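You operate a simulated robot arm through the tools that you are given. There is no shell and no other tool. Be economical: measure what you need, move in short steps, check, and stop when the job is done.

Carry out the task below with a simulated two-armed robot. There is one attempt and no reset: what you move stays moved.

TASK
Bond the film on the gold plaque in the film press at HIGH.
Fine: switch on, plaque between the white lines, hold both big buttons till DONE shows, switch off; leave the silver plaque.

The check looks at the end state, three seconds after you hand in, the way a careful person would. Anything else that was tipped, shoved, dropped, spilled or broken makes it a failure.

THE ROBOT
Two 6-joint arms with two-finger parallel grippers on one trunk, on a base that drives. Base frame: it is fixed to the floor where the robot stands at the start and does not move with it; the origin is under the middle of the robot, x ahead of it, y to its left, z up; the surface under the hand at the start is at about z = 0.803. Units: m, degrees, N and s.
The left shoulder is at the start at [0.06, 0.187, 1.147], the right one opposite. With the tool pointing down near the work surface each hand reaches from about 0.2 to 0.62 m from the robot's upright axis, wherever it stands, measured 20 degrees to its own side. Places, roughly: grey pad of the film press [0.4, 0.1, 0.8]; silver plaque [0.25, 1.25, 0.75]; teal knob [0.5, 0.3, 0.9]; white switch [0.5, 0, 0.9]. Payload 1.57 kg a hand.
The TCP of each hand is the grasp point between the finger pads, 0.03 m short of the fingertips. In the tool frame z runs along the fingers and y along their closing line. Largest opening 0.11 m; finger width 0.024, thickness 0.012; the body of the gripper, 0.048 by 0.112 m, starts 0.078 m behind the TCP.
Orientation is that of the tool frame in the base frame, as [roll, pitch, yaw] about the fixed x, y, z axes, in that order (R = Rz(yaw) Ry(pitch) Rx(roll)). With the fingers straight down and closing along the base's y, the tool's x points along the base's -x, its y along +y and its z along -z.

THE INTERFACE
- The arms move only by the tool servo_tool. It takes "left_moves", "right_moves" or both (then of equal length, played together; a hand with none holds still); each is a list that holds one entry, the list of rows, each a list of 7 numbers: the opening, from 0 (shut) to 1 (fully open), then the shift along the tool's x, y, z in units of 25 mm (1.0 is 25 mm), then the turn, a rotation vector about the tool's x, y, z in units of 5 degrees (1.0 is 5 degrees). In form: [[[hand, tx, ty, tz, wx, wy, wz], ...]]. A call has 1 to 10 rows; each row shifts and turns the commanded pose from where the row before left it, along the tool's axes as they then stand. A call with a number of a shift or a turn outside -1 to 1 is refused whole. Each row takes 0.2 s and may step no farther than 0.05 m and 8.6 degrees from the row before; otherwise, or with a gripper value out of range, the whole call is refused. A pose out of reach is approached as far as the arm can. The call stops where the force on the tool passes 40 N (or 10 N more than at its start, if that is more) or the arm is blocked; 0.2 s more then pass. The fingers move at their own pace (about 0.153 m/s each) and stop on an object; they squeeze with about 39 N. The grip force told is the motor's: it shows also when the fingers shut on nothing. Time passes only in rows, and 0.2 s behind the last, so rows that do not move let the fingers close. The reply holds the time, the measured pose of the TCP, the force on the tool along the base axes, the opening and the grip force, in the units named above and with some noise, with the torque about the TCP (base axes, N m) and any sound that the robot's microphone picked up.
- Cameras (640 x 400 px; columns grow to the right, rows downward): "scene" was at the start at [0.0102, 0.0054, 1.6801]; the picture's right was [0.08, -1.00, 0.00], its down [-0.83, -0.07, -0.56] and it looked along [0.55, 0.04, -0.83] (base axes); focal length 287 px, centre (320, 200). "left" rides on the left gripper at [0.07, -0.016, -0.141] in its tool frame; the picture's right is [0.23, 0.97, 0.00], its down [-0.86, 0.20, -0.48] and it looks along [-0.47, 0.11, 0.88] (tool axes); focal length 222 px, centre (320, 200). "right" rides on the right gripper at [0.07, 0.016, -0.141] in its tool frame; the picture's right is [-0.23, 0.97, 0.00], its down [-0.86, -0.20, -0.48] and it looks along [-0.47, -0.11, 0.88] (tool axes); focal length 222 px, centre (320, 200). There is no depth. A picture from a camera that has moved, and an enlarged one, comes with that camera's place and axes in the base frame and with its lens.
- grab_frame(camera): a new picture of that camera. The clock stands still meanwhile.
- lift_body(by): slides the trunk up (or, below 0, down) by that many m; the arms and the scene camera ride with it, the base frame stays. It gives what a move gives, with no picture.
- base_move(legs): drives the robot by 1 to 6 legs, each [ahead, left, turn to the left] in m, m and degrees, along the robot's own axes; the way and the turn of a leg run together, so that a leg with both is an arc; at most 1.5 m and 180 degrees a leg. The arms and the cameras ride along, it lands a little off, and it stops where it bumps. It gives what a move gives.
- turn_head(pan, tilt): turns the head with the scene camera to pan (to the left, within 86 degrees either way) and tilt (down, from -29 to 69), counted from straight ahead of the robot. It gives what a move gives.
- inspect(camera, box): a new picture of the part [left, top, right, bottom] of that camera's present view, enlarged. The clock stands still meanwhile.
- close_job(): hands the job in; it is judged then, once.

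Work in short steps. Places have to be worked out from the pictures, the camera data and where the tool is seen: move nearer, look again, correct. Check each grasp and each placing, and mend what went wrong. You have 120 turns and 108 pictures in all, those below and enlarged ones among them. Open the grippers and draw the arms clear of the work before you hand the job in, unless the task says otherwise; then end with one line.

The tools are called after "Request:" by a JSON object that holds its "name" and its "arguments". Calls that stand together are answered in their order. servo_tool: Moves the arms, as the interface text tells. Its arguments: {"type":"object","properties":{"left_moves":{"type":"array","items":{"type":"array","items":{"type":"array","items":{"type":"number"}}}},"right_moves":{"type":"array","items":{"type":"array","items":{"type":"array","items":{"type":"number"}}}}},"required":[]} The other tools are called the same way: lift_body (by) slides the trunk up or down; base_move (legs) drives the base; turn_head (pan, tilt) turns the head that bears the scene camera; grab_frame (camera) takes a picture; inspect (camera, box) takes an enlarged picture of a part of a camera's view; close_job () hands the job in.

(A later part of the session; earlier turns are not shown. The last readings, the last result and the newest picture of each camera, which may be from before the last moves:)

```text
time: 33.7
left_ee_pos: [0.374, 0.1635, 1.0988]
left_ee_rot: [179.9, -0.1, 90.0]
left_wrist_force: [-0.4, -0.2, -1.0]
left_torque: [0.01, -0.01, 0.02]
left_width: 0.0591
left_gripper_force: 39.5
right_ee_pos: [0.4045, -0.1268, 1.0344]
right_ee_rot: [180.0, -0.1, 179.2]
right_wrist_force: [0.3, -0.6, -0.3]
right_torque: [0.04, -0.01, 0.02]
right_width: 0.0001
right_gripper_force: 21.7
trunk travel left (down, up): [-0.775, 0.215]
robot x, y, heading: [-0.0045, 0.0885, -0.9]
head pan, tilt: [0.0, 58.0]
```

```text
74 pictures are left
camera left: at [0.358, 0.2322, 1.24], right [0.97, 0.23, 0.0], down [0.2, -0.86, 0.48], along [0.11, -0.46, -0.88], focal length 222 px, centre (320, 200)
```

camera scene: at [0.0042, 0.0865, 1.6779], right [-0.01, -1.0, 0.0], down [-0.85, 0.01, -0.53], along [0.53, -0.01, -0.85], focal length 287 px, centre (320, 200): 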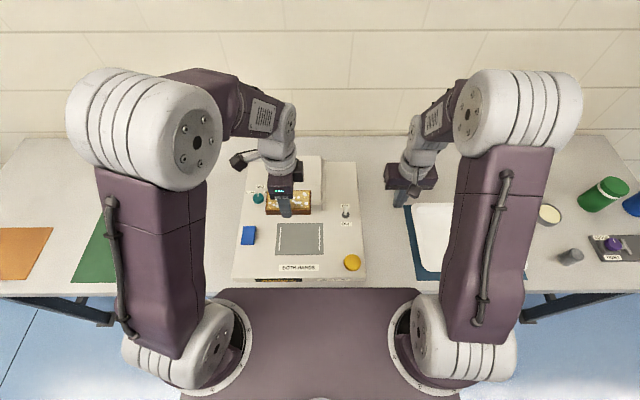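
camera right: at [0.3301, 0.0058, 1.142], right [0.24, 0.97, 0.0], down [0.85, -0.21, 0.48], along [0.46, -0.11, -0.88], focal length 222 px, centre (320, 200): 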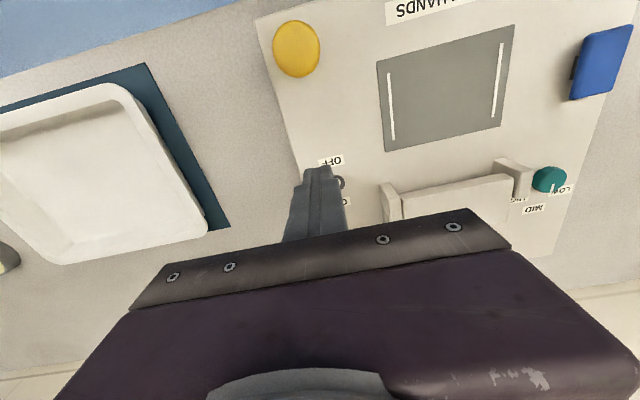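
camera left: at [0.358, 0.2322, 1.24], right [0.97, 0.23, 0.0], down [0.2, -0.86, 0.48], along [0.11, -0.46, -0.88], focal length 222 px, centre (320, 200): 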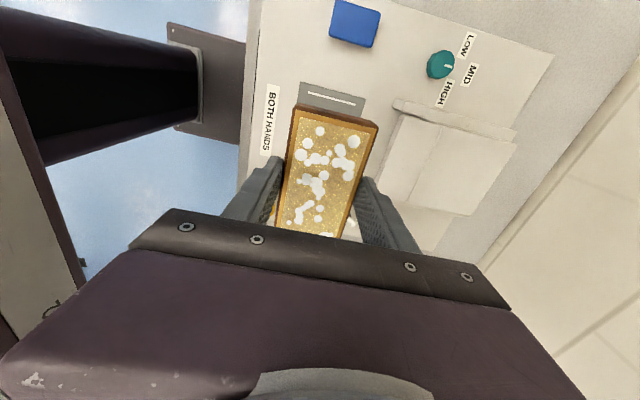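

I lower to z≈0.96 near y≈0.15 and re-measure against the lines.

Request:
{"name": "servo_tool", "arguments": {"left_moves": [[[0.2, -0.1, 0, 0.93, 0, 0, 0], [0.2, -0.1, 0, 0.93, 0, 0, 0], [0.2, -0.1, 0, 0.93, 0, 0, 0], [0.2, -0.1, 0, 0.93, 0, 0, 0], [0.2, -0.1, 0, 0.93, 0, 0, 0], [0.2, 0, 0, 0.9, 0, 0, 0], [0.2, 0, 0, 0, 0, 0, 0]]]}}

Request:
{"name": "grab_frame", "arguments": {"camera": "left"}}

Request:
{"name": "inspect", "arguments": {"camera": "scene", "box": [220, 180, 380, 300]}}

Request:
{"name": "inspect", "arguments": {"camera": "right", "box": [320, 0, 640, 200]}}

```text
time: 35.3
left_ee_pos: [0.3752, 0.151, 0.9589]
left_ee_rot: [180.0, 0.0, 90.0]
left_wrist_force: [0.7, -0.7, -1.2]
left_torque: [0.06, 0.01, 0.01]
left_width: 0.0591
left_gripper_force: 38.7
right_ee_pos: [0.4057, -0.1265, 1.0346]
right_ee_rot: [-179.9, 0.1, 179.3]
right_wrist_force: [0.1, -0.7, -0.4]
right_torque: [-0.01, -0.02, 0.02]
right_width: 0.0
right_gripper_force: 21.6
trunk travel left (down, up): [-0.775, 0.215]
robot x, y, heading: [-0.0057, 0.0925, -0.7]
head pan, tilt: [0.0, 58.0]
```

```text
73 pictures are left
camera left: at [0.3586, 0.2214, 1.1016], right [0.97, 0.23, 0.0], down [0.2, -0.86, 0.48], along [0.11, -0.47, -0.88], focal length 222 px, centre (320, 200)
```

left: 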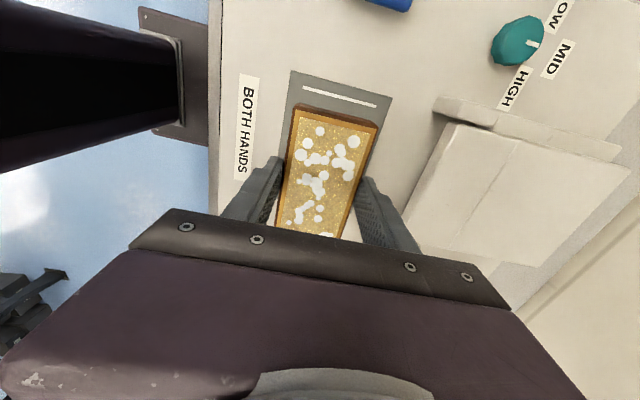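

```text
3.33 times, centred on (300, 240) of scene
camera zoom: at [0.004, 0.0887, 1.678], right [-0.01, -1.0, 0.0], down [-0.85, 0.01, -0.53], along [0.53, -0.01, -0.85], focal length 957 px, centre (387, 67)
```

zoom: 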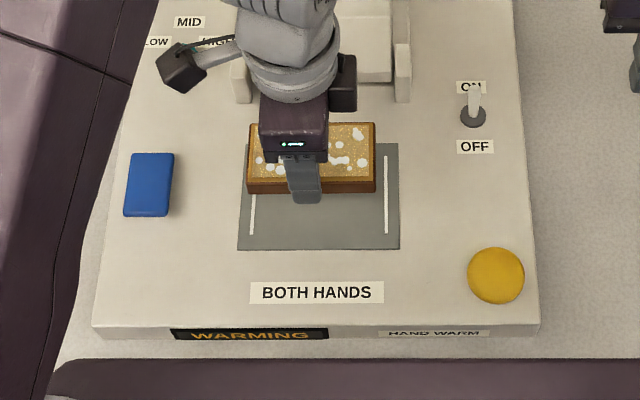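

```text
2.00 times, centred on (480, 100) of right
camera zoom: at [0.3359, -0.1086, 1.1752], right [0.24, 0.97, 0.0], down [0.85, -0.21, 0.48], along [0.46, -0.11, -0.88], focal length 444 px, centre (0, 400)
```

zoom: 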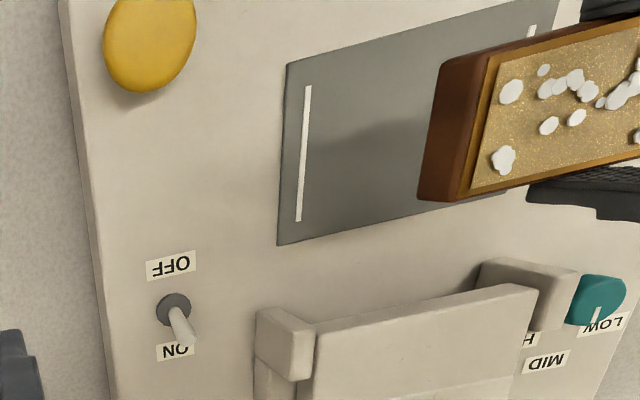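

Scene reading corrected by the plaque's own position gives the pad centre ≈[0.377, 0.150]; the hand is there already. I lower towards the pad, slowly at the end.

Request:
{"name": "servo_tool", "arguments": {"left_moves": [[[0.2, 0, 0.08, 0.8, 0, 0, 0], [0.2, 0, 0, 0.8, 0, 0, 0], [0.2, 0, 0, 0.3, 0, 0, 0], [0.2, 0, 0, 0.16, 0, 0, 0], [0.2, 0, 0, 0.16, 0, 0, 0], [0.2, 0, 0, 0, 0, 0, 0]]]}}

Request:
{"name": "inspect", "arguments": {"camera": "scene", "box": [220, 180, 380, 300]}}

Request:
{"name": "inspect", "arguments": {"camera": "right", "box": [400, 0, 640, 160]}}

Request:
{"name": "inspect", "arguments": {"camera": "left", "box": [220, 30, 480, 240]}}

```text
time: 36.7
left_ee_pos: [0.3766, 0.153, 0.905]
left_ee_rot: [180.0, 0.1, 90.0]
left_wrist_force: [0.0, 0.5, -1.7]
left_torque: [-0.01, 0.02, -0.01]
left_width: 0.0591
left_gripper_force: 39.2
right_ee_pos: [0.4045, -0.1256, 1.0338]
right_ee_rot: [179.9, 0.0, 179.2]
right_wrist_force: [0.7, 0.2, -0.1]
right_torque: [0.01, -0.04, -0.03]
right_width: 0.0001
right_gripper_force: 20.9
trunk travel left (down, up): [-0.775, 0.215]
robot x, y, heading: [-0.0046, 0.0884, -0.7]
head pan, tilt: [0.0, 58.0]
```

```text
3.33 times, centred on (300, 240) of scene
camera zoom: at [0.0041, 0.0887, 1.678], right [-0.01, -1.0, 0.0], down [-0.85, 0.01, -0.53], along [0.53, -0.01, -0.85], focal length 957 px, centre (387, 67)
```

zoom: 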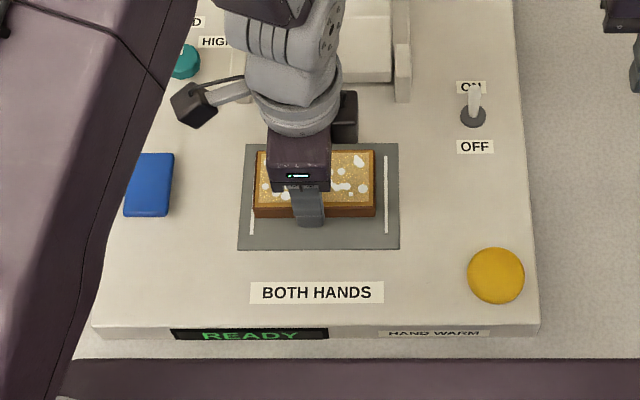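

```text
2.50 times, centred on (520, 80) of right
camera zoom: at [0.336, -0.1086, 1.1752], right [0.24, 0.97, 0.0], down [0.85, -0.21, 0.48], along [0.46, -0.11, -0.88], focal length 555 px, centre (-180, 500)
```

zoom: 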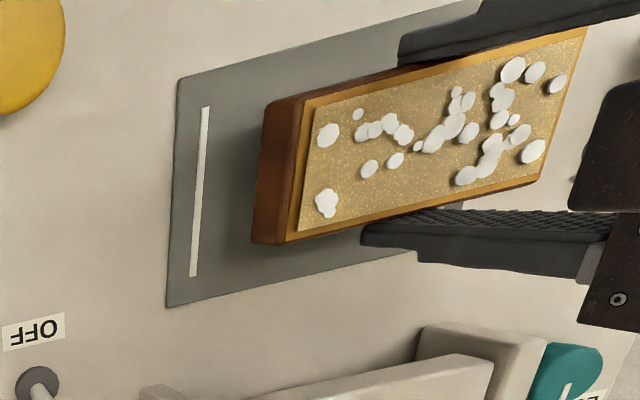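

```text
1.90 times, centred on (350, 135) of left
camera zoom: at [0.3602, 0.2221, 1.0464], right [0.97, 0.23, 0.0], down [0.2, -0.86, 0.48], along [0.11, -0.47, -0.88], focal length 423 px, centre (263, 324)
```

zoom: 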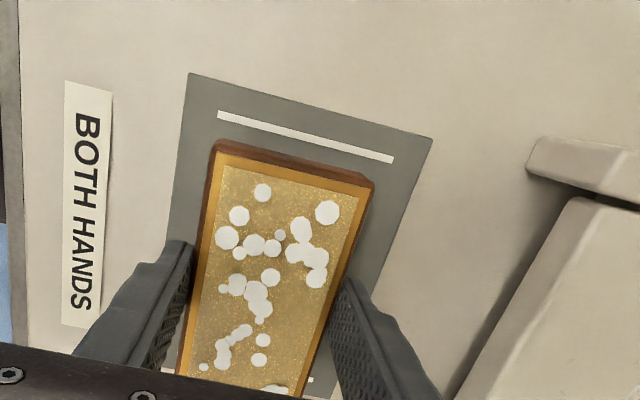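

READY shows. The plaque hovers ~1 cm over the pad and is about 3.5 mm too far left; correct that and lower in small steps.

Request:
{"name": "servo_tool", "arguments": {"left_moves": [[[0.2, -0.14, 0.08, 0, 0, 0, 0], [0.2, 0, 0, 0.14, 0, 0, 0], [0.2, 0, 0, 0.1, 0, 0, 0], [0.2, 0, 0, 0.08, 0, 0, 0], [0.2, 0, 0, 0, 0, 0, 0]]]}}

Request:
{"name": "inspect", "arguments": {"camera": "right", "box": [400, 0, 640, 160]}}

```text
time: 37.9
left_ee_pos: [0.3785, 0.1478, 0.8951]
left_ee_rot: [180.0, 0.0, 90.1]
left_wrist_force: [0.3, -0.1, -1.1]
left_torque: [-0.01, -0.02, -0.02]
left_width: 0.0593
left_gripper_force: 39.4
right_ee_pos: [0.4055, -0.1255, 1.0341]
right_ee_rot: [-180.0, -0.1, 179.4]
right_wrist_force: [0.2, 0.4, 0.6]
right_torque: [-0.05, -0.04, -0.01]
right_width: 0.0
right_gripper_force: 21.5
trunk travel left (down, up): [-0.775, 0.215]
robot x, y, heading: [-0.004, 0.0862, -0.6]
head pan, tilt: [0.0, 58.0]
```

```text
2.50 times, centred on (520, 80) of right
camera zoom: at [0.3361, -0.1085, 1.1751], right [0.24, 0.97, 0.0], down [0.85, -0.21, 0.48], along [0.46, -0.11, -0.88], focal length 555 px, centre (-180, 500)
```

zoom: 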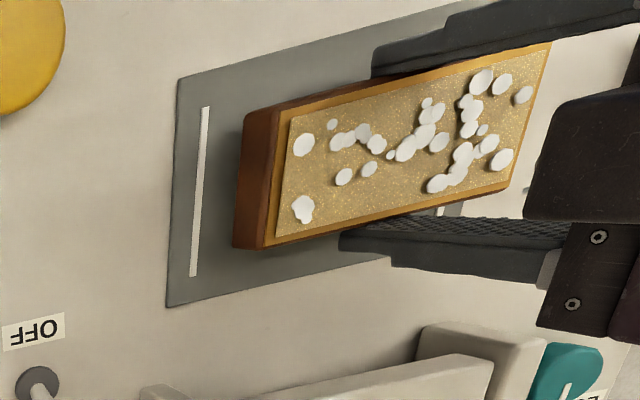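

No contact yet; descend further in 2 mm steps.

Request:
{"name": "servo_tool", "arguments": {"left_moves": [[[0.2, 0, 0, 0.08, 0, 0, 0], [0.2, 0, 0, 0.08, 0, 0, 0], [0.2, 0, 0, 0.08, 0, 0, 0], [0.2, 0, 0, 0, 0, 0, 0]]]}}

Request:
{"name": "inspect", "arguments": {"camera": "right", "box": [400, 0, 640, 160]}}

Request:
{"name": "inspect", "arguments": {"camera": "left", "box": [220, 30, 480, 240]}}

Request:
{"name": "inspect", "arguments": {"camera": "scene", "box": [250, 190, 350, 270]}}

```text
time: 38.9
left_ee_pos: [0.379, 0.1501, 0.8905]
left_ee_rot: [180.0, 0.0, 90.0]
left_wrist_force: [0.3, 0.5, -1.8]
left_torque: [0.03, 0.0, 0.03]
left_width: 0.0595
left_gripper_force: 39.0
right_ee_pos: [0.4058, -0.1259, 1.0341]
right_ee_rot: [179.9, 0.1, 179.3]
right_wrist_force: [-1.3, 0.1, 0.4]
right_torque: [-0.04, 0.03, 0.01]
right_width: 0.0
right_gripper_force: 21.3
trunk travel left (down, up): [-0.775, 0.215]
robot x, y, heading: [-0.0042, 0.0901, -0.9]
head pan, tilt: [0.0, 58.0]
```

```text
2.50 times, centred on (520, 80) of right
camera zoom: at [0.3362, -0.1086, 1.1751], right [0.24, 0.97, 0.0], down [0.85, -0.21, 0.48], along [0.46, -0.11, -0.88], focal length 555 px, centre (-180, 500)
```

zoom: 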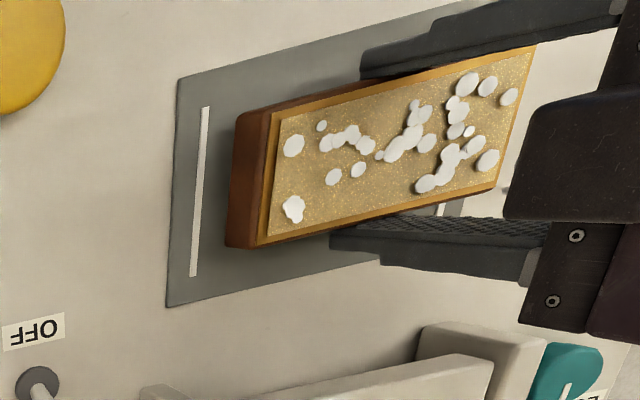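

```text
1.90 times, centred on (350, 135) of left
camera zoom: at [0.3623, 0.2186, 1.0326], right [0.97, 0.23, 0.0], down [0.2, -0.86, 0.48], along [0.11, -0.47, -0.88], focal length 423 px, centre (263, 324)
```

zoom: 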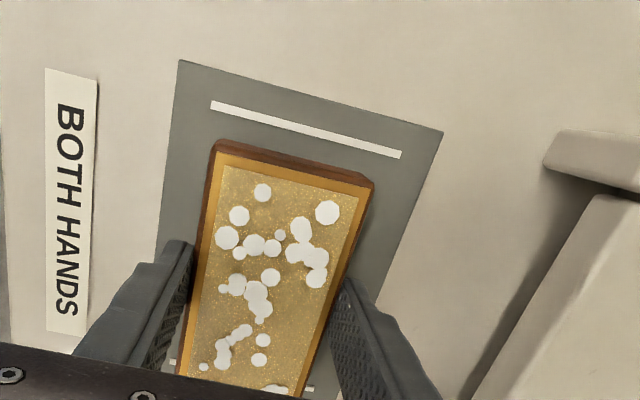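

```text
5.00 times, centred on (300, 230) of scene
camera zoom: at [0.0043, 0.0887, 1.678], right [-0.01, -1.0, 0.0], down [-0.85, 0.01, -0.53], along [0.53, -0.01, -0.85], focal length 1435 px, centre (420, 50)
```

zoom: 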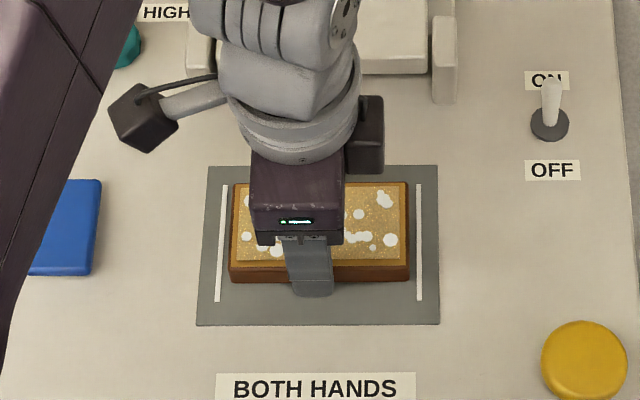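

Well centred between the lines. Continue lowering till contact.

Request:
{"name": "servo_tool", "arguments": {"left_moves": [[[0.2, 0, 0, 0.08, 0, 0, 0], [0.2, 0, 0, 0.08, 0, 0, 0], [0.2, 0, 0, 0.08, 0, 0, 0], [0.2, 0, 0, 0, 0, 0, 0]]]}}

```text
time: 39.9
left_ee_pos: [0.3797, 0.1488, 0.8837]
left_ee_rot: [179.9, -0.1, 89.9]
left_wrist_force: [-0.7, 0.5, -0.9]
left_torque: [-0.04, 0.0, -0.01]
left_width: 0.0591
left_gripper_force: 39.0
right_ee_pos: [0.4038, -0.1267, 1.0346]
right_ee_rot: [180.0, 0.0, 179.4]
right_wrist_force: [0.1, -0.2, -0.3]
right_torque: [-0.02, 0.03, -0.02]
right_width: 0.0002
right_gripper_force: 21.9
trunk travel left (down, up): [-0.775, 0.215]
robot x, y, heading: [-0.0057, 0.0872, -0.7]
head pan, tilt: [0.0, 58.0]
```

Still free; keep on in small steps.

Request:
{"name": "servo_tool", "arguments": {"left_moves": [[[0.2, 0, 0, 0.08, 0, 0, 0], [0.2, 0, 0, 0.06, 0, 0, 0], [0.2, 0, 0, 0.06, 0, 0, 0], [0.2, 0, 0, 0, 0, 0, 0]]]}}

Request:
{"name": "inspect", "arguments": {"camera": "right", "box": [400, 0, 640, 160]}}

```text
time: 40.9
left_ee_pos: [0.3787, 0.1488, 0.8802]
left_ee_rot: [-180.0, 0.0, 90.0]
left_wrist_force: [0.2, 0.2, -1.4]
left_torque: [0.0, 0.01, 0.01]
left_width: 0.0593
left_gripper_force: 39.3
right_ee_pos: [0.4044, -0.1258, 1.0347]
right_ee_rot: [180.0, 0.0, 179.3]
right_wrist_force: [0.1, -0.1, -0.1]
right_torque: [0.01, 0.01, 0.02]
right_width: 0.0001
right_gripper_force: 21.3
trunk travel left (down, up): [-0.775, 0.215]
robot x, y, heading: [-0.0046, 0.0913, -0.6]
head pan, tilt: [0.0, 58.0]
```

```text
2.50 times, centred on (520, 80) of right
camera zoom: at [0.3362, -0.1086, 1.1751], right [0.24, 0.97, 0.0], down [0.85, -0.21, 0.48], along [0.46, -0.11, -0.88], focal length 555 px, centre (-180, 500)
```

zoom: 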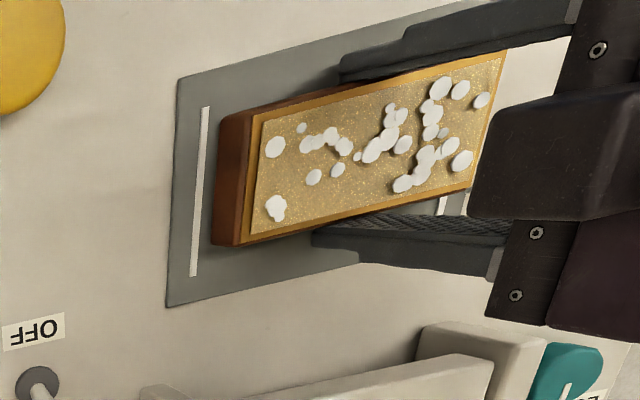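

Nearly down; continue.

Request:
{"name": "servo_tool", "arguments": {"left_moves": [[[0.2, 0, 0, 0.08, 0, 0, 0], [0.2, 0, 0, 0.06, 0, 0, 0], [0.2, 0, 0, 0.06, 0, 0, 0], [0.2, 0, 0, 0, 0, 0, 0]]]}}

Request:
{"name": "inspect", "arguments": {"camera": "right", "box": [400, 0, 640, 160]}}

Request:
{"name": "inspect", "arguments": {"camera": "scene", "box": [250, 190, 350, 270]}}

```text
time: 41.9
left_ee_pos: [0.3798, 0.1499, 0.8784]
left_ee_rot: [179.6, 0.1, 89.9]
left_wrist_force: [5.5, 3.3, 36.1]
left_torque: [0.09, -0.02, -0.01]
left_width: 0.0596
left_gripper_force: 38.8
right_ee_pos: [0.4027, -0.1243, 1.0359]
right_ee_rot: [180.0, 0.1, 179.3]
right_wrist_force: [-0.3, -0.3, 0.6]
right_torque: [0.0, -0.03, -0.01]
right_width: 0.0
right_gripper_force: 21.5
trunk travel left (down, up): [-0.775, 0.215]
robot x, y, heading: [-0.0031, 0.0899, -0.6]
head pan, tilt: [0.0, 58.0]
```

```text
2.50 times, centred on (520, 80) of right
camera zoom: at [0.3337, -0.1082, 1.1764], right [0.24, 0.97, 0.0], down [0.85, -0.21, 0.48], along [0.47, -0.11, -0.88], focal length 555 px, centre (-180, 500)
```

zoom: 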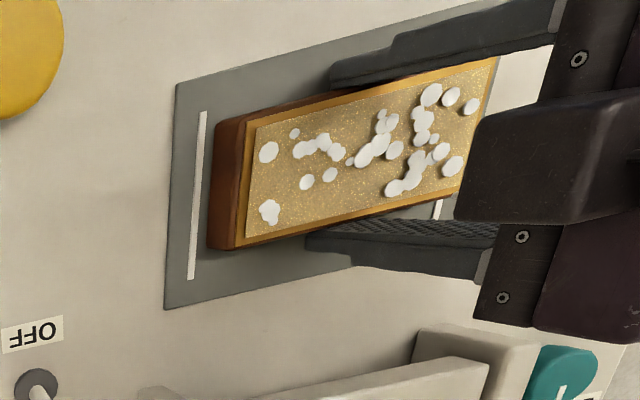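

```text
5.00 times, centred on (300, 230) of scene
camera zoom: at [0.0006, 0.0892, 1.6784], right [-0.01, -1.0, 0.0], down [-0.85, 0.01, -0.53], along [0.53, -0.01, -0.85], focal length 1435 px, centre (420, 50)
```

zoom: 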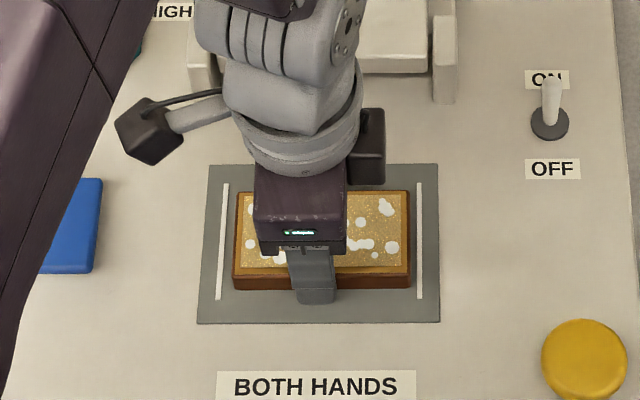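

It touched down (36 N) and is centred. I relieve the pressure slightly, open, and lift straight up.

Request:
{"name": "servo_tool", "arguments": {"left_moves": [[[0.2, 0, 0, -0.14, 0, 0, 0], [0.2, 0, 0, 0, 0, 0, 0], [0.75, 0, 0, 0, 0, 0, 0], [0.75, 0, 0, 0, 0, 0, 0], [0.75, 0, 0, -0.5, 0, 0, 0], [0.75, 0, 0, -1, 0, 0, 0], [0.75, 0, 0, -1, 0, 0, 0], [0.75, 0, 0, -1, 0, 0, 0], [0.75, 0, 0, -1, 0, 0, 0]]]}}

Request:
{"name": "grab_frame", "arguments": {"camera": "left"}}

Request:
{"name": "inspect", "arguments": {"camera": "right", "box": [400, 0, 640, 160]}}

```text
time: 43.9
left_ee_pos: [0.3785, 0.1482, 0.9902]
left_ee_rot: [-180.0, 0.0, 90.0]
left_wrist_force: [-0.7, 0.6, 0.0]
left_torque: [0.01, 0.0, -0.01]
left_width: 0.0823
left_gripper_force: 0.0
right_ee_pos: [0.4051, -0.1258, 1.0344]
right_ee_rot: [-180.0, 0.1, 179.3]
right_wrist_force: [0.4, -0.3, -1.0]
right_torque: [0.02, -0.03, 0.02]
right_width: 0.0001
right_gripper_force: 21.0
trunk travel left (down, up): [-0.775, 0.215]
robot x, y, heading: [-0.0036, 0.0905, -0.5]
head pan, tilt: [0.0, 58.0]
```

```text
60 pictures are left
camera left: at [0.3609, 0.2179, 1.1322], right [0.97, 0.23, 0.0], down [0.2, -0.86, 0.48], along [0.11, -0.47, -0.88], focal length 222 px, centre (320, 200)
```

left: 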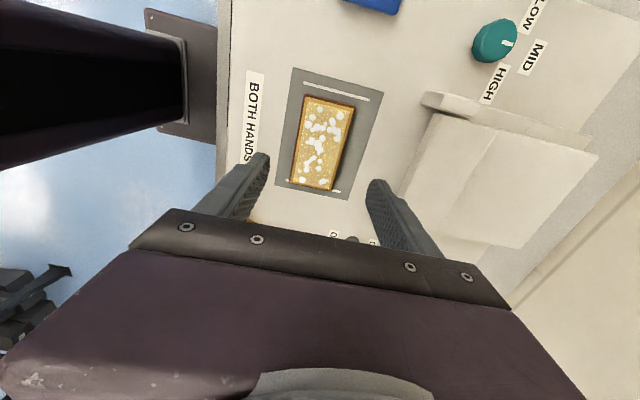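

```text
2.50 times, centred on (520, 80) of right
camera zoom: at [0.3354, -0.1085, 1.1754], right [0.24, 0.97, 0.0], down [0.85, -0.21, 0.48], along [0.47, -0.11, -0.88], focal length 555 px, centre (-180, 500)
```

zoom: 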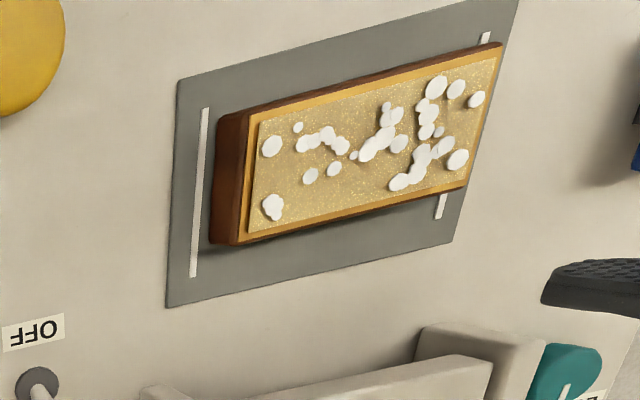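

Plaque sits between the lines. Next the knob: it is at about [0.520, 0.288], hood top ≈0.90. I move the left hand over it, opening to ~55 mm and turning back 50°.

Request:
{"name": "servo_tool", "arguments": {"left_moves": [[[0.75, 0.93, 0.94, -0.1, 0, 0, 0], [0.75, 0.93, 0.94, -0.1, 0, 0, 0], [0.5, 0.93, 0.94, 0, 0, 0, 0], [0.5, 0.93, 0.94, 0, 0, 0, 0], [0.5, 0.93, 0.94, 0, 0, 0, 0], [0.5, 0.93, 0.94, 0, 0, 0, 0]]]}}

Request:
{"name": "servo_tool", "arguments": {"left_moves": [[[0.5, 0, 0, 0, 0, 0, -1], [0.5, 0, 0, 0, 0, 0, -1], [0.5, 0, 0, 0, 0, 0, -1], [0.5, 0, 0, 0, 0, 0, -1], [0.5, 0, 0, 0, 0, 0, -1], [0.5, 0, 0, 0, 0, 0, -1], [0.5, 0, 0, 0, 0, 0, -1], [0.5, 0, 0, 0, 0, 0, -1], [0.5, 0, 0, 0, 0, 0, -1], [0.5, 0, 0, 0, 0, 0, -1]]]}}

Request:
{"name": "grab_frame", "arguments": {"camera": "left"}}

Request:
{"name": "inspect", "arguments": {"camera": "scene", "box": [220, 160, 380, 300]}}

```text
time: 45.3
left_ee_pos: [0.5211, 0.289, 0.9966]
left_ee_rot: [-179.8, 0.0, 90.0]
left_wrist_force: [0.1, -0.3, -0.2]
left_torque: [-0.03, 0.05, 0.02]
left_width: 0.055
left_gripper_force: 0.1
right_ee_pos: [0.4055, -0.1247, 1.0355]
right_ee_rot: [-179.9, 0.0, 179.3]
right_wrist_force: [0.4, -0.2, -0.4]
right_torque: [-0.02, 0.0, 0.01]
right_width: 0.0
right_gripper_force: 21.4
trunk travel left (down, up): [-0.775, 0.215]
robot x, y, heading: [-0.0042, 0.0898, -0.6]
head pan, tilt: [0.0, 58.0]
```

```text
time: 47.5
left_ee_pos: [0.5197, 0.2885, 0.9952]
left_ee_rot: [-179.9, 0.0, 140.1]
left_wrist_force: [-0.6, -0.5, -0.5]
left_torque: [0.0, 0.01, -0.01]
left_width: 0.0548
left_gripper_force: 0.0
right_ee_pos: [0.4058, -0.1258, 1.0344]
right_ee_rot: [180.0, -0.1, 179.3]
right_wrist_force: [-1.1, 0.6, -0.5]
right_torque: [-0.01, -0.04, -0.03]
right_width: 0.0
right_gripper_force: 21.7
trunk travel left (down, up): [-0.775, 0.215]
robot x, y, heading: [-0.005, 0.0873, -0.5]
head pan, tilt: [0.0, 58.0]
```

```text
58 pictures are left
camera left: at [0.4554, 0.3205, 1.1376], right [0.45, 0.89, 0.0], down [0.78, -0.4, 0.48], along [0.43, -0.22, -0.88], focal length 222 px, centre (320, 200)
```

left: 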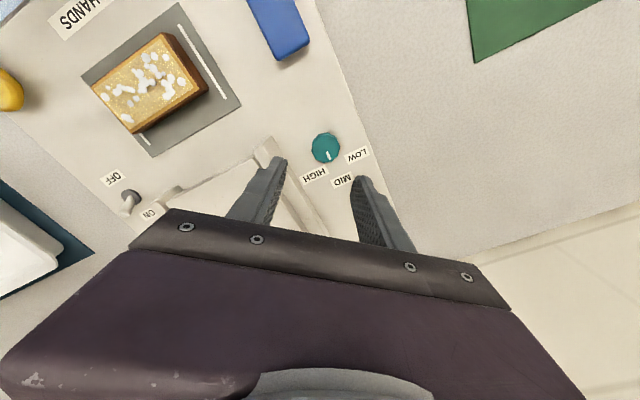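

```text
2.86 times, centred on (300, 230) of scene
camera zoom: at [0.0042, 0.0888, 1.678], right [-0.01, -1.0, 0.0], down [-0.85, 0.01, -0.53], along [0.53, -0.01, -0.85], focal length 820 px, centre (377, 114)
```

zoom: 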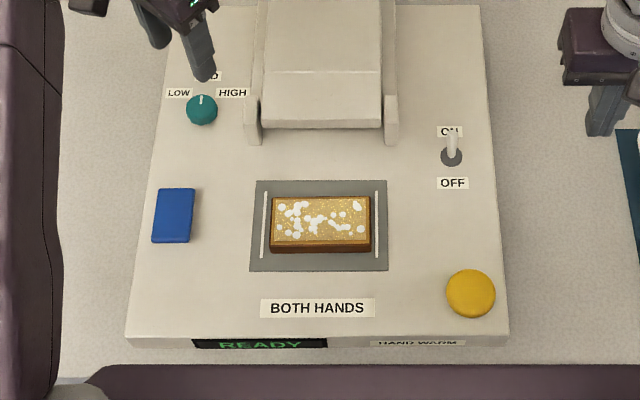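

The knob measures ≈[0.523, 0.290]. Small correction and descend around it to tip height ≈0.852.

Request:
{"name": "servo_tool", "arguments": {"left_moves": [[[0.5, -0.05, 0.12, 0.8, 0, 0, 0], [0.5, 0, 0, 0.8, 0, 0, 0], [0.5, 0, 0, 0.8, 0, 0, 0], [0.5, 0, 0, 0.8, 0, 0, 0], [0.5, 0, 0, 0.6, 0, 0, 0], [0.5, 0, 0, 0.6, 0, 0, 0], [0.5, 0, 0, 0, 0, 0, 0]]]}}

Request:
{"name": "inspect", "arguments": {"camera": "left", "box": [220, 80, 440, 240]}}

Request:
{"name": "inspect", "arguments": {"camera": "scene", "box": [230, 160, 310, 230]}}

```text
time: 49.1
left_ee_pos: [0.5239, 0.2882, 0.8852]
left_ee_rot: [-179.9, 0.0, 139.9]
left_wrist_force: [-0.1, -0.6, -0.1]
left_torque: [-0.01, 0.02, 0.0]
left_width: 0.0551
left_gripper_force: 0.1
right_ee_pos: [0.405, -0.125, 1.0344]
right_ee_rot: [180.0, 0.1, 179.3]
right_wrist_force: [-0.2, 0.4, 0.3]
right_torque: [0.03, -0.04, 0.04]
right_width: 0.0
right_gripper_force: 20.7
trunk travel left (down, up): [-0.775, 0.215]
robot x, y, heading: [-0.0024, 0.09, -0.7]
head pan, tilt: [0.0, 58.0]
```

```text
2.50 times, centred on (330, 160) of left
camera zoom: at [0.4582, 0.3212, 1.0276], right [0.45, 0.89, 0.0], down [0.78, -0.4, 0.48], along [0.43, -0.22, -0.88], focal length 555 px, centre (295, 300)
```

zoom: 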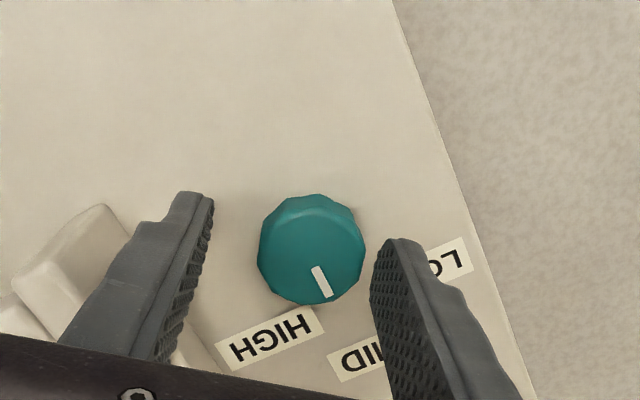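

```text
5.71 times, centred on (270, 195) of scene
camera zoom: at [0.0041, 0.0887, 1.678], right [-0.01, -1.0, 0.0], down [-0.85, 0.01, -0.53], along [0.53, -0.01, -0.85], focal length 1640 px, centre (606, 229)
```

zoom: 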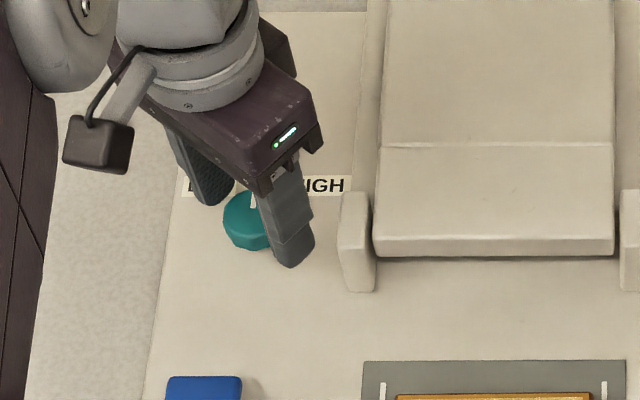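

The knob sits nearer the left-side finger; shift 5 mm that way and lower 4 mm, look again.

Request:
{"name": "servo_tool", "arguments": {"left_moves": [[[0.5, 0.08, 0.2, 0, 0, 0, 0], [0.5, 0, 0, 0.15, 0, 0, 0], [0.5, 0, 0, 0, 0, 0, 0]]]}}

Request:
{"name": "inspect", "arguments": {"camera": "left", "box": [220, 80, 440, 240]}}

```text
time: 49.9
left_ee_pos: [0.5242, 0.2936, 0.8823]
left_ee_rot: [179.9, 0.0, 140.0]
left_wrist_force: [0.2, -0.5, 0.1]
left_torque: [-0.01, 0.0, 0.0]
left_width: 0.055
left_gripper_force: 0.1
right_ee_pos: [0.4048, -0.1253, 1.0346]
right_ee_rot: [-180.0, 0.1, 179.3]
right_wrist_force: [0.6, -0.5, 0.4]
right_torque: [0.01, 0.01, 0.01]
right_width: 0.0
right_gripper_force: 21.3
trunk travel left (down, up): [-0.775, 0.215]
robot x, y, heading: [-0.0045, 0.0908, -0.7]
head pan, tilt: [0.0, 58.0]
```

```text
2.50 times, centred on (330, 160) of left
camera zoom: at [0.46, 0.3265, 1.0238], right [0.45, 0.89, 0.0], down [0.78, -0.4, 0.48], along [0.43, -0.22, -0.88], focal length 555 px, centre (295, 300)
```

zoom: 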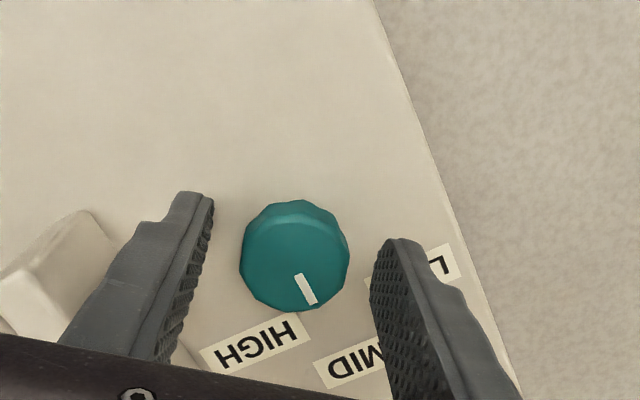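

Centred. Close on the knob.

Request:
{"name": "servo_tool", "arguments": {"left_moves": [[[0.4, 0, 0, 0, 0, 0, 0], [0.3, 0, 0, 0, 0, 0, 0], [0.25, 0, 0, 0, 0, 0, 0], [0.25, 0, 0, 0, 0, 0, 0]]]}}

```text
time: 50.9
left_ee_pos: [0.5252, 0.2943, 0.8825]
left_ee_rot: [179.9, 0.0, 140.0]
left_wrist_force: [3.3, 4.5, 1.7]
left_torque: [0.17, -0.14, 0.06]
left_width: 0.0342
left_gripper_force: 41.8
right_ee_pos: [0.4054, -0.1246, 1.0353]
right_ee_rot: [180.0, 0.0, 179.4]
right_wrist_force: [0.9, 1.2, -0.7]
right_torque: [-0.01, -0.04, 0.01]
right_width: 0.0
right_gripper_force: 21.4
trunk travel left (down, up): [-0.775, 0.215]
robot x, y, heading: [-0.0023, 0.091, -0.7]
head pan, tilt: [0.0, 58.0]
```

Gripped (34 mm). Turn it clockwise from above, 50° in steps.

Request:
{"name": "servo_tool", "arguments": {"left_moves": [[[0.25, 0, 0, 0, 0, 0, 1], [0.25, 0, 0, 0, 0, 0, 1], [0.25, 0, 0, 0, 0, 0, 1], [0.25, 0, 0, 0, 0, 0, 1], [0.25, 0, 0, 0, 0, 0, 1], [0.25, 0, 0, 0, 0, 0, 1], [0.25, 0, 0, 0, 0, 0, 1], [0.25, 0, 0, 0, 0, 0, 1], [0.25, 0, 0, 0, 0, 0, 1], [0.25, 0, 0, 0, 0, 0, 1]]]}}

Request:
{"name": "inspect", "arguments": {"camera": "left", "box": [220, 80, 440, 240]}}

```text
time: 53.1
left_ee_pos: [0.5274, 0.2963, 0.8813]
left_ee_rot: [179.5, 0.1, 90.0]
left_wrist_force: [24.1, 22.2, 18.1]
left_torque: [0.01, -0.58, 0.13]
left_width: 0.0344
left_gripper_force: 41.6
right_ee_pos: [0.4065, -0.1233, 1.0348]
right_ee_rot: [-179.9, -0.1, 179.4]
right_wrist_force: [0.1, 0.5, -0.1]
right_torque: [-0.03, 0.01, 0.01]
right_width: 0.0001
right_gripper_force: 21.3
trunk travel left (down, up): [-0.775, 0.215]
robot x, y, heading: [-0.002, 0.087, -0.8]
head pan, tilt: [0.0, 58.0]
```

```text
2.50 times, centred on (330, 160) of left
camera zoom: at [0.5112, 0.3669, 1.0234], right [0.97, 0.23, 0.01], down [0.19, -0.85, 0.48], along [0.11, -0.47, -0.88], focal length 555 px, centre (295, 300)
```

zoom: 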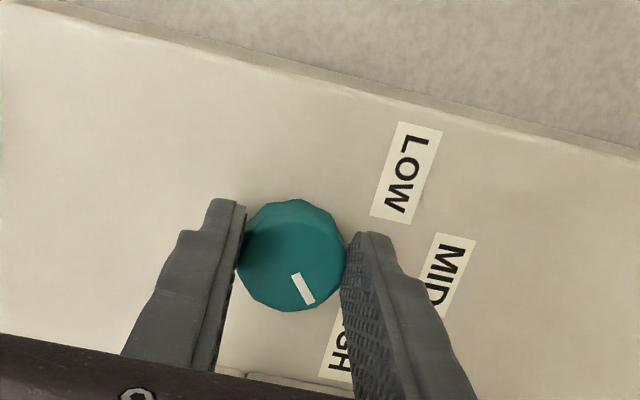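

The pointer now points toward HIGH (~50°). Release the knob and check.

Request:
{"name": "servo_tool", "arguments": {"left_moves": [[[0.5, 0, 0, 0, 0, 0, 0], [0.5, 0, 0, 0, 0, 0, 0], [0.5, 0, 0, -0.6, 0, 0, 0], [0.5, 0, 0, -1, 0, 0, 0], [0.5, 0, 0, -1, 0, 0, 0], [0.5, 0, 0, -1, 0, 0, 0]]]}}

Request:
{"name": "inspect", "arguments": {"camera": "left", "box": [220, 60, 440, 220]}}

Request:
{"name": "inspect", "arguments": {"camera": "scene", "box": [220, 160, 380, 300]}}

```text
time: 54.5
left_ee_pos: [0.5238, 0.2948, 0.9734]
left_ee_rot: [180.0, 0.0, 90.0]
left_wrist_force: [-0.4, 0.6, -0.4]
left_torque: [-0.02, 0.0, -0.02]
left_width: 0.0551
left_gripper_force: 0.1
right_ee_pos: [0.404, -0.1255, 1.0359]
right_ee_rot: [-179.9, 0.0, 179.4]
right_wrist_force: [0.0, 0.1, 0.5]
right_torque: [-0.02, -0.01, 0.02]
right_width: 0.0
right_gripper_force: 21.1
trunk travel left (down, up): [-0.775, 0.215]
robot x, y, heading: [-0.0041, 0.0912, -0.8]
head pan, tilt: [0.0, 58.0]
```

```text
2.50 times, centred on (330, 140) of left
camera zoom: at [0.507, 0.3643, 1.1143], right [0.97, 0.23, 0.0], down [0.2, -0.86, 0.48], along [0.11, -0.47, -0.88], focal length 555 px, centre (295, 350)
```

zoom: 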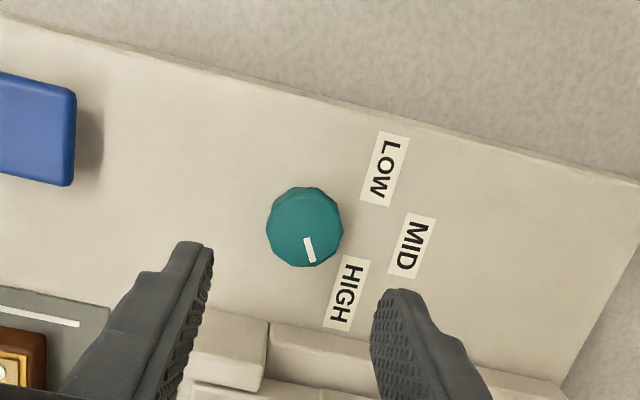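

```text
2.86 times, centred on (300, 230) of scene
camera zoom: at [0.0033, 0.0882, 1.6779], right [-0.01, -1.0, 0.0], down [-0.85, 0.01, -0.53], along [0.53, -0.01, -0.85], focal length 820 px, centre (377, 114)
```

zoom: 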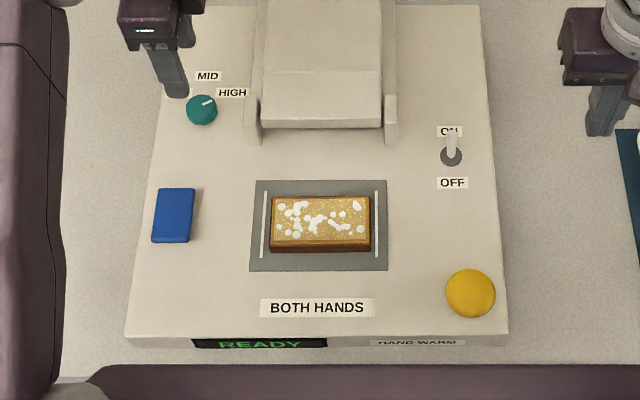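

Knob snapped to HIGH (pointer ~60°), READY shows. Buttons: blue ≈[0.384, 0.305], yellow ≈[0.293, -0.011]. I bring both closed hands above them.

Request:
{"name": "servo_tool", "arguments": {"left_moves": [[[0.2, 0.06, -0.93, 0, 0, 0, 0], [0, 0.06, -0.93, 0, 0, 0, 0], [0, 0.06, -0.93, 0, 0, 0, 0], [0, 0.07, -0.93, 0, 0, 0, 0], [0, 0.07, -0.93, 0.3, 0, 0, 0], [0, 0.08, -0.93, 0.3, 0, 0, 0]]], "right_moves": [[[0, 0.74, 0.76, 0.3, 0, 0, 0], [0, 0.74, 0.76, 0.3, 0, 0, 0], [0, 0.74, 0.76, 0.5, 0, 0, 0], [0, 0.74, 0.76, 0.5, 0, 0, 0], [0, 0.74, 0.76, 0.7, 0, 0, 0], [0, 0.74, 0.76, 0.7, 0, 0, 0]]]}}

Request:
{"name": "grab_frame", "arguments": {"camera": "left"}}

Request:
{"name": "grab_frame", "arguments": {"camera": "right"}}

Request:
{"name": "inspect", "arguments": {"camera": "scene", "box": [220, 180, 380, 300]}}

```text
time: 55.9
left_ee_pos: [0.3844, 0.3063, 0.9567]
left_ee_rot: [180.0, 0.0, 89.9]
left_wrist_force: [0.0, -0.2, -0.3]
left_torque: [-0.02, -0.02, 0.0]
left_width: 0.0001
left_gripper_force: 21.7
right_ee_pos: [0.2944, -0.009, 0.9598]
right_ee_rot: [-179.9, -0.1, 179.4]
right_wrist_force: [0.6, 0.6, -0.8]
right_torque: [0.01, 0.01, 0.01]
right_width: 0.0002
right_gripper_force: 21.1
trunk travel left (down, up): [-0.775, 0.215]
robot x, y, heading: [-0.0052, 0.0861, -0.4]
head pan, tilt: [0.0, 58.0]
```

```text
50 pictures are left
camera left: at [0.3678, 0.3765, 1.0983], right [0.97, 0.23, 0.0], down [0.2, -0.85, 0.48], along [0.11, -0.47, -0.88], focal length 222 px, centre (320, 200)
```

left: 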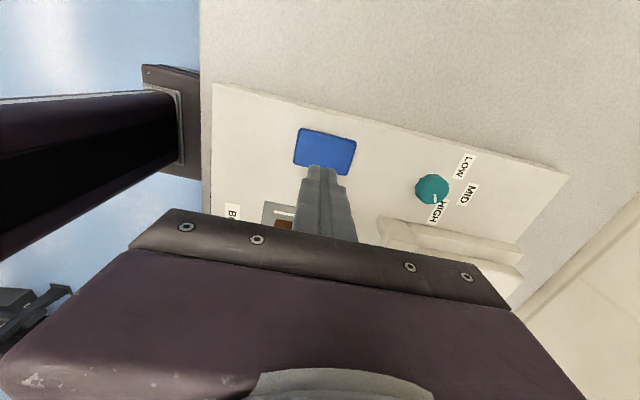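

```text
49 pictures are left
camera right: at [0.2256, 0.0066, 1.1006], right [0.24, 0.97, 0.0], down [0.85, -0.21, 0.48], along [0.47, -0.12, -0.88], focal length 222 px, centre (320, 200)
```

right: 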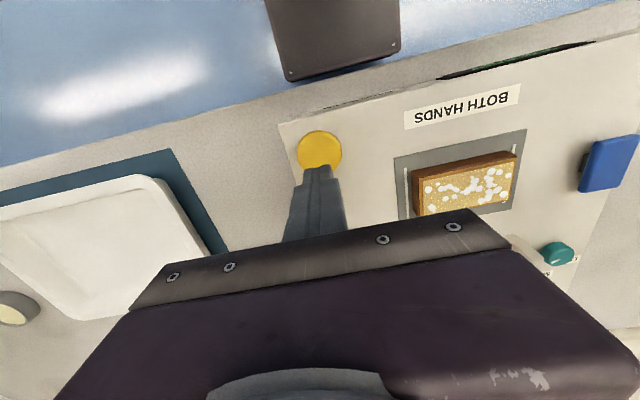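

```text
3.33 times, centred on (300, 240) of scene
camera zoom: at [0.0038, 0.0902, 1.678], right [-0.01, -1.0, 0.0], down [-0.85, 0.01, -0.53], along [0.53, -0.01, -0.85], focal length 957 px, centre (387, 67)
```

zoom: 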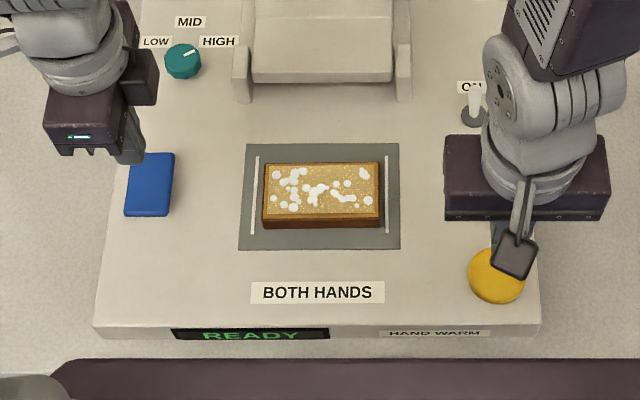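

Both are above their buttons. Descend to just above the tops.

Request:
{"name": "servo_tool", "arguments": {"left_moves": [[[0, 0.12, 0, 0.7, 0, 0, 0], [0, 0, 0, 0.7, 0, 0, 0], [0, 0, 0, 0.2, 0, 0, 0], [0, 0, 0, 0.2, 0, 0, 0], [0, 0, 0, 0, 0, 0, 0]]], "right_moves": [[[0, 0, 0, 0.7, 0, 0, 0], [0, 0, 0, 0.7, 0, 0, 0], [0, 0, 0, 0.2, 0, 0, 0], [0, 0, 0, 0.2, 0, 0, 0], [0, 0, 0, 0, 0, 0, 0]]]}}

Request:
{"name": "inspect", "arguments": {"camera": "right", "box": [240, 80, 640, 260]}}

Request:
{"name": "inspect", "arguments": {"camera": "scene", "box": [220, 180, 380, 300]}}

```text
time: 57.1
left_ee_pos: [0.3855, 0.3081, 0.9105]
left_ee_rot: [180.0, -0.1, 90.0]
left_wrist_force: [-0.1, 0.6, 0.1]
left_torque: [0.0, -0.03, -0.01]
left_width: 0.0
left_gripper_force: 22.0
right_ee_pos: [0.2958, -0.0098, 0.9155]
right_ee_rot: [-180.0, 0.0, 179.3]
right_wrist_force: [-0.5, -0.7, -0.2]
right_torque: [0.01, 0.02, 0.04]
right_width: 0.0
right_gripper_force: 21.8
trunk travel left (down, up): [-0.775, 0.215]
robot x, y, heading: [-0.0066, 0.0902, -0.9]
head pan, tilt: [0.0, 58.0]
```

```text
1.60 times, centred on (440, 170) of right
camera zoom: at [0.2267, 0.0059, 1.0552], right [0.24, 0.97, 0.0], down [0.85, -0.21, 0.48], along [0.46, -0.11, -0.88], focal length 355 px, centre (128, 248)
```

zoom: 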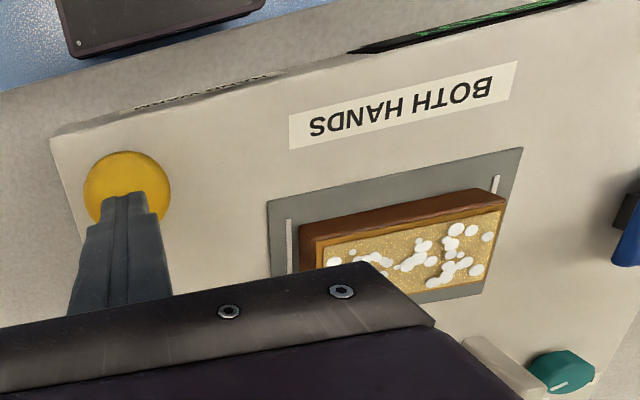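

```text
3.33 times, centred on (300, 240) of scene
camera zoom: at [0.0041, 0.0889, 1.678], right [-0.01, -1.0, 0.0], down [-0.85, 0.01, -0.53], along [0.53, -0.01, -0.85], focal length 957 px, centre (387, 67)
```

zoom: 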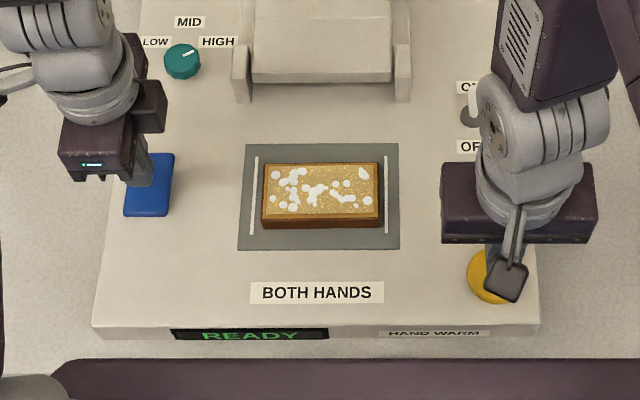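

Lower both gently, about 9 mm, watching forces.

Request:
{"name": "servo_tool", "arguments": {"left_moves": [[[0, 0, 0, 0.12, 0, 0, 0], [0, 0, 0, 0.12, 0, 0, 0], [0, 0, 0, 0.12, 0, 0, 0]]], "right_moves": [[[0, 0, 0, 0.2, 0, 0, 0], [0, 0, 0, 0.15, 0, 0, 0], [0, 0, 0, 0.15, 0, 0, 0]]]}}

```text
time: 57.9
left_ee_pos: [0.3856, 0.3071, 0.9045]
left_ee_rot: [179.9, 0.0, 90.0]
left_wrist_force: [0.4, 0.2, 0.5]
left_torque: [-0.01, 0.01, 0.01]
left_width: 0.0001
left_gripper_force: 21.3
right_ee_pos: [0.2959, -0.0113, 0.9015]
right_ee_rot: [-180.0, 0.0, 179.3]
right_wrist_force: [0.0, 0.5, -0.2]
right_torque: [0.03, 0.02, -0.03]
right_width: 0.0002
right_gripper_force: 20.8
trunk travel left (down, up): [-0.775, 0.215]
robot x, y, heading: [-0.002, 0.0849, -0.3]
head pan, tilt: [0.0, 58.0]
```

No contact; again a few mm.

Request:
{"name": "servo_tool", "arguments": {"left_moves": [[[0, 0, 0, 0.1, 0, 0, 0], [0, 0, 0, 0.1, 0, 0, 0], [0, 0, 0, 0, 0, 0, 0]]], "right_moves": [[[0, 0, 0, 0.1, 0, 0, 0], [0, 0, 0, 0.1, 0, 0, 0], [0, 0, 0, 0, 0, 0, 0]]]}}

Request:
{"name": "inspect", "arguments": {"camera": "right", "box": [240, 80, 640, 260]}}

Request:
{"name": "inspect", "arguments": {"camera": "left", "box": [240, 80, 440, 240]}}

```text
time: 58.7
left_ee_pos: [0.3855, 0.3084, 0.898]
left_ee_rot: [-179.9, -0.1, 90.0]
left_wrist_force: [-0.7, 0.0, 0.8]
left_torque: [-0.02, 0.0, 0.0]
left_width: 0.0
left_gripper_force: 21.5
right_ee_pos: [0.296, -0.0107, 0.8968]
right_ee_rot: [-179.9, -0.2, 179.3]
right_wrist_force: [-0.4, -0.1, 0.5]
right_torque: [-0.03, 0.02, -0.05]
right_width: 0.0003
right_gripper_force: 21.1
trunk travel left (down, up): [-0.775, 0.215]
robot x, y, heading: [-0.0022, 0.0923, -0.6]
head pan, tilt: [0.0, 58.0]
```

```text
1.60 times, centred on (440, 170) of right
camera zoom: at [0.2269, 0.0062, 1.0374], right [0.24, 0.97, 0.0], down [0.85, -0.21, 0.48], along [0.46, -0.11, -0.88], focal length 355 px, centre (128, 248)
```

zoom: 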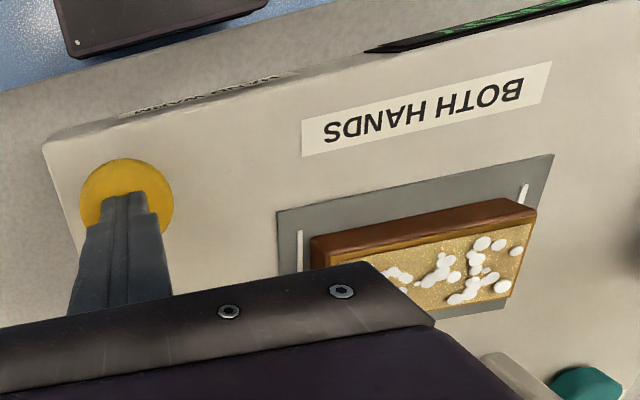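

```text
2.50 times, centred on (340, 160) of left
camera zoom: at [0.3681, 0.3774, 1.0401], right [0.97, 0.23, 0.0], down [0.2, -0.86, 0.48], along [0.11, -0.47, -0.88], focal length 555 px, centre (270, 300)
```

zoom: 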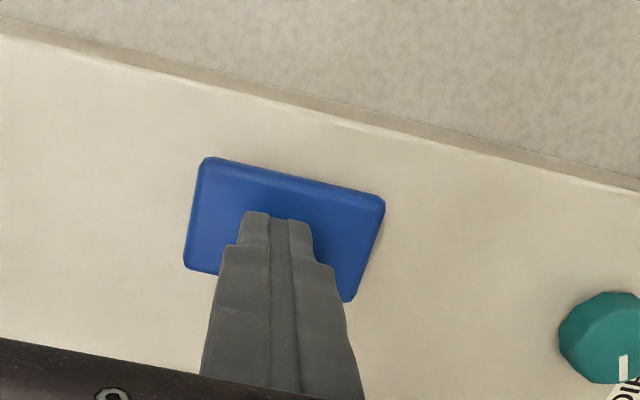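

On target; continue down in 2 mm steps.

Request:
{"name": "servo_tool", "arguments": {"left_moves": [[[0, 0, 0, 0.08, 0, 0, 0], [0, 0, 0, 0.08, 0, 0, 0], [0, 0, 0, 0.08, 0, 0, 0]]], "right_moves": [[[0, 0.12, 0, 0.08, 0, 0, 0], [0, 0, 0, 0.08, 0, 0, 0], [0, 0, 0, 0.08, 0, 0, 0]]]}}

```text
time: 59.5
left_ee_pos: [0.3858, 0.3079, 0.8926]
left_ee_rot: [180.0, 0.1, 90.0]
left_wrist_force: [-0.2, -0.1, 0.1]
left_torque: [0.01, 0.02, -0.01]
left_width: 0.0
left_gripper_force: 20.9
right_ee_pos: [0.2926, -0.0097, 0.891]
right_ee_rot: [-179.9, 0.0, 179.3]
right_wrist_force: [-0.7, 0.1, 0.2]
right_torque: [0.01, -0.02, 0.01]
right_width: 0.0001
right_gripper_force: 21.6
trunk travel left (down, up): [-0.775, 0.215]
robot x, y, heading: [-0.0035, 0.0899, -0.8]
head pan, tilt: [0.0, 58.0]
```

Still free, tips at ≈0.862; continue.

Request:
{"name": "servo_tool", "arguments": {"left_moves": [[[0, 0, 0, 0.08, 0, 0, 0], [0, 0, 0, 0.08, 0, 0, 0], [0, 0, 0, 0, 0, 0, 0]]], "right_moves": [[[0, 0, 0, 0.08, 0, 0, 0], [0, 0, 0, 0.08, 0, 0, 0], [0, 0, 0, 0, 0, 0, 0]]]}}

```text
time: 60.3
left_ee_pos: [0.3853, 0.3082, 0.8876]
left_ee_rot: [-180.0, -0.1, 90.0]
left_wrist_force: [0.3, 1.6, 1.0]
left_torque: [0.04, -0.02, 0.0]
left_width: 0.0
left_gripper_force: 20.8
right_ee_pos: [0.293, -0.011, 0.8867]
right_ee_rot: [179.9, 0.0, 179.3]
right_wrist_force: [-0.7, -0.4, 1.8]
right_torque: [0.04, -0.01, -0.01]
right_width: 0.0001
right_gripper_force: 21.0
trunk travel left (down, up): [-0.775, 0.215]
robot x, y, heading: [-0.0023, 0.088, -0.8]
head pan, tilt: [0.0, 58.0]
```

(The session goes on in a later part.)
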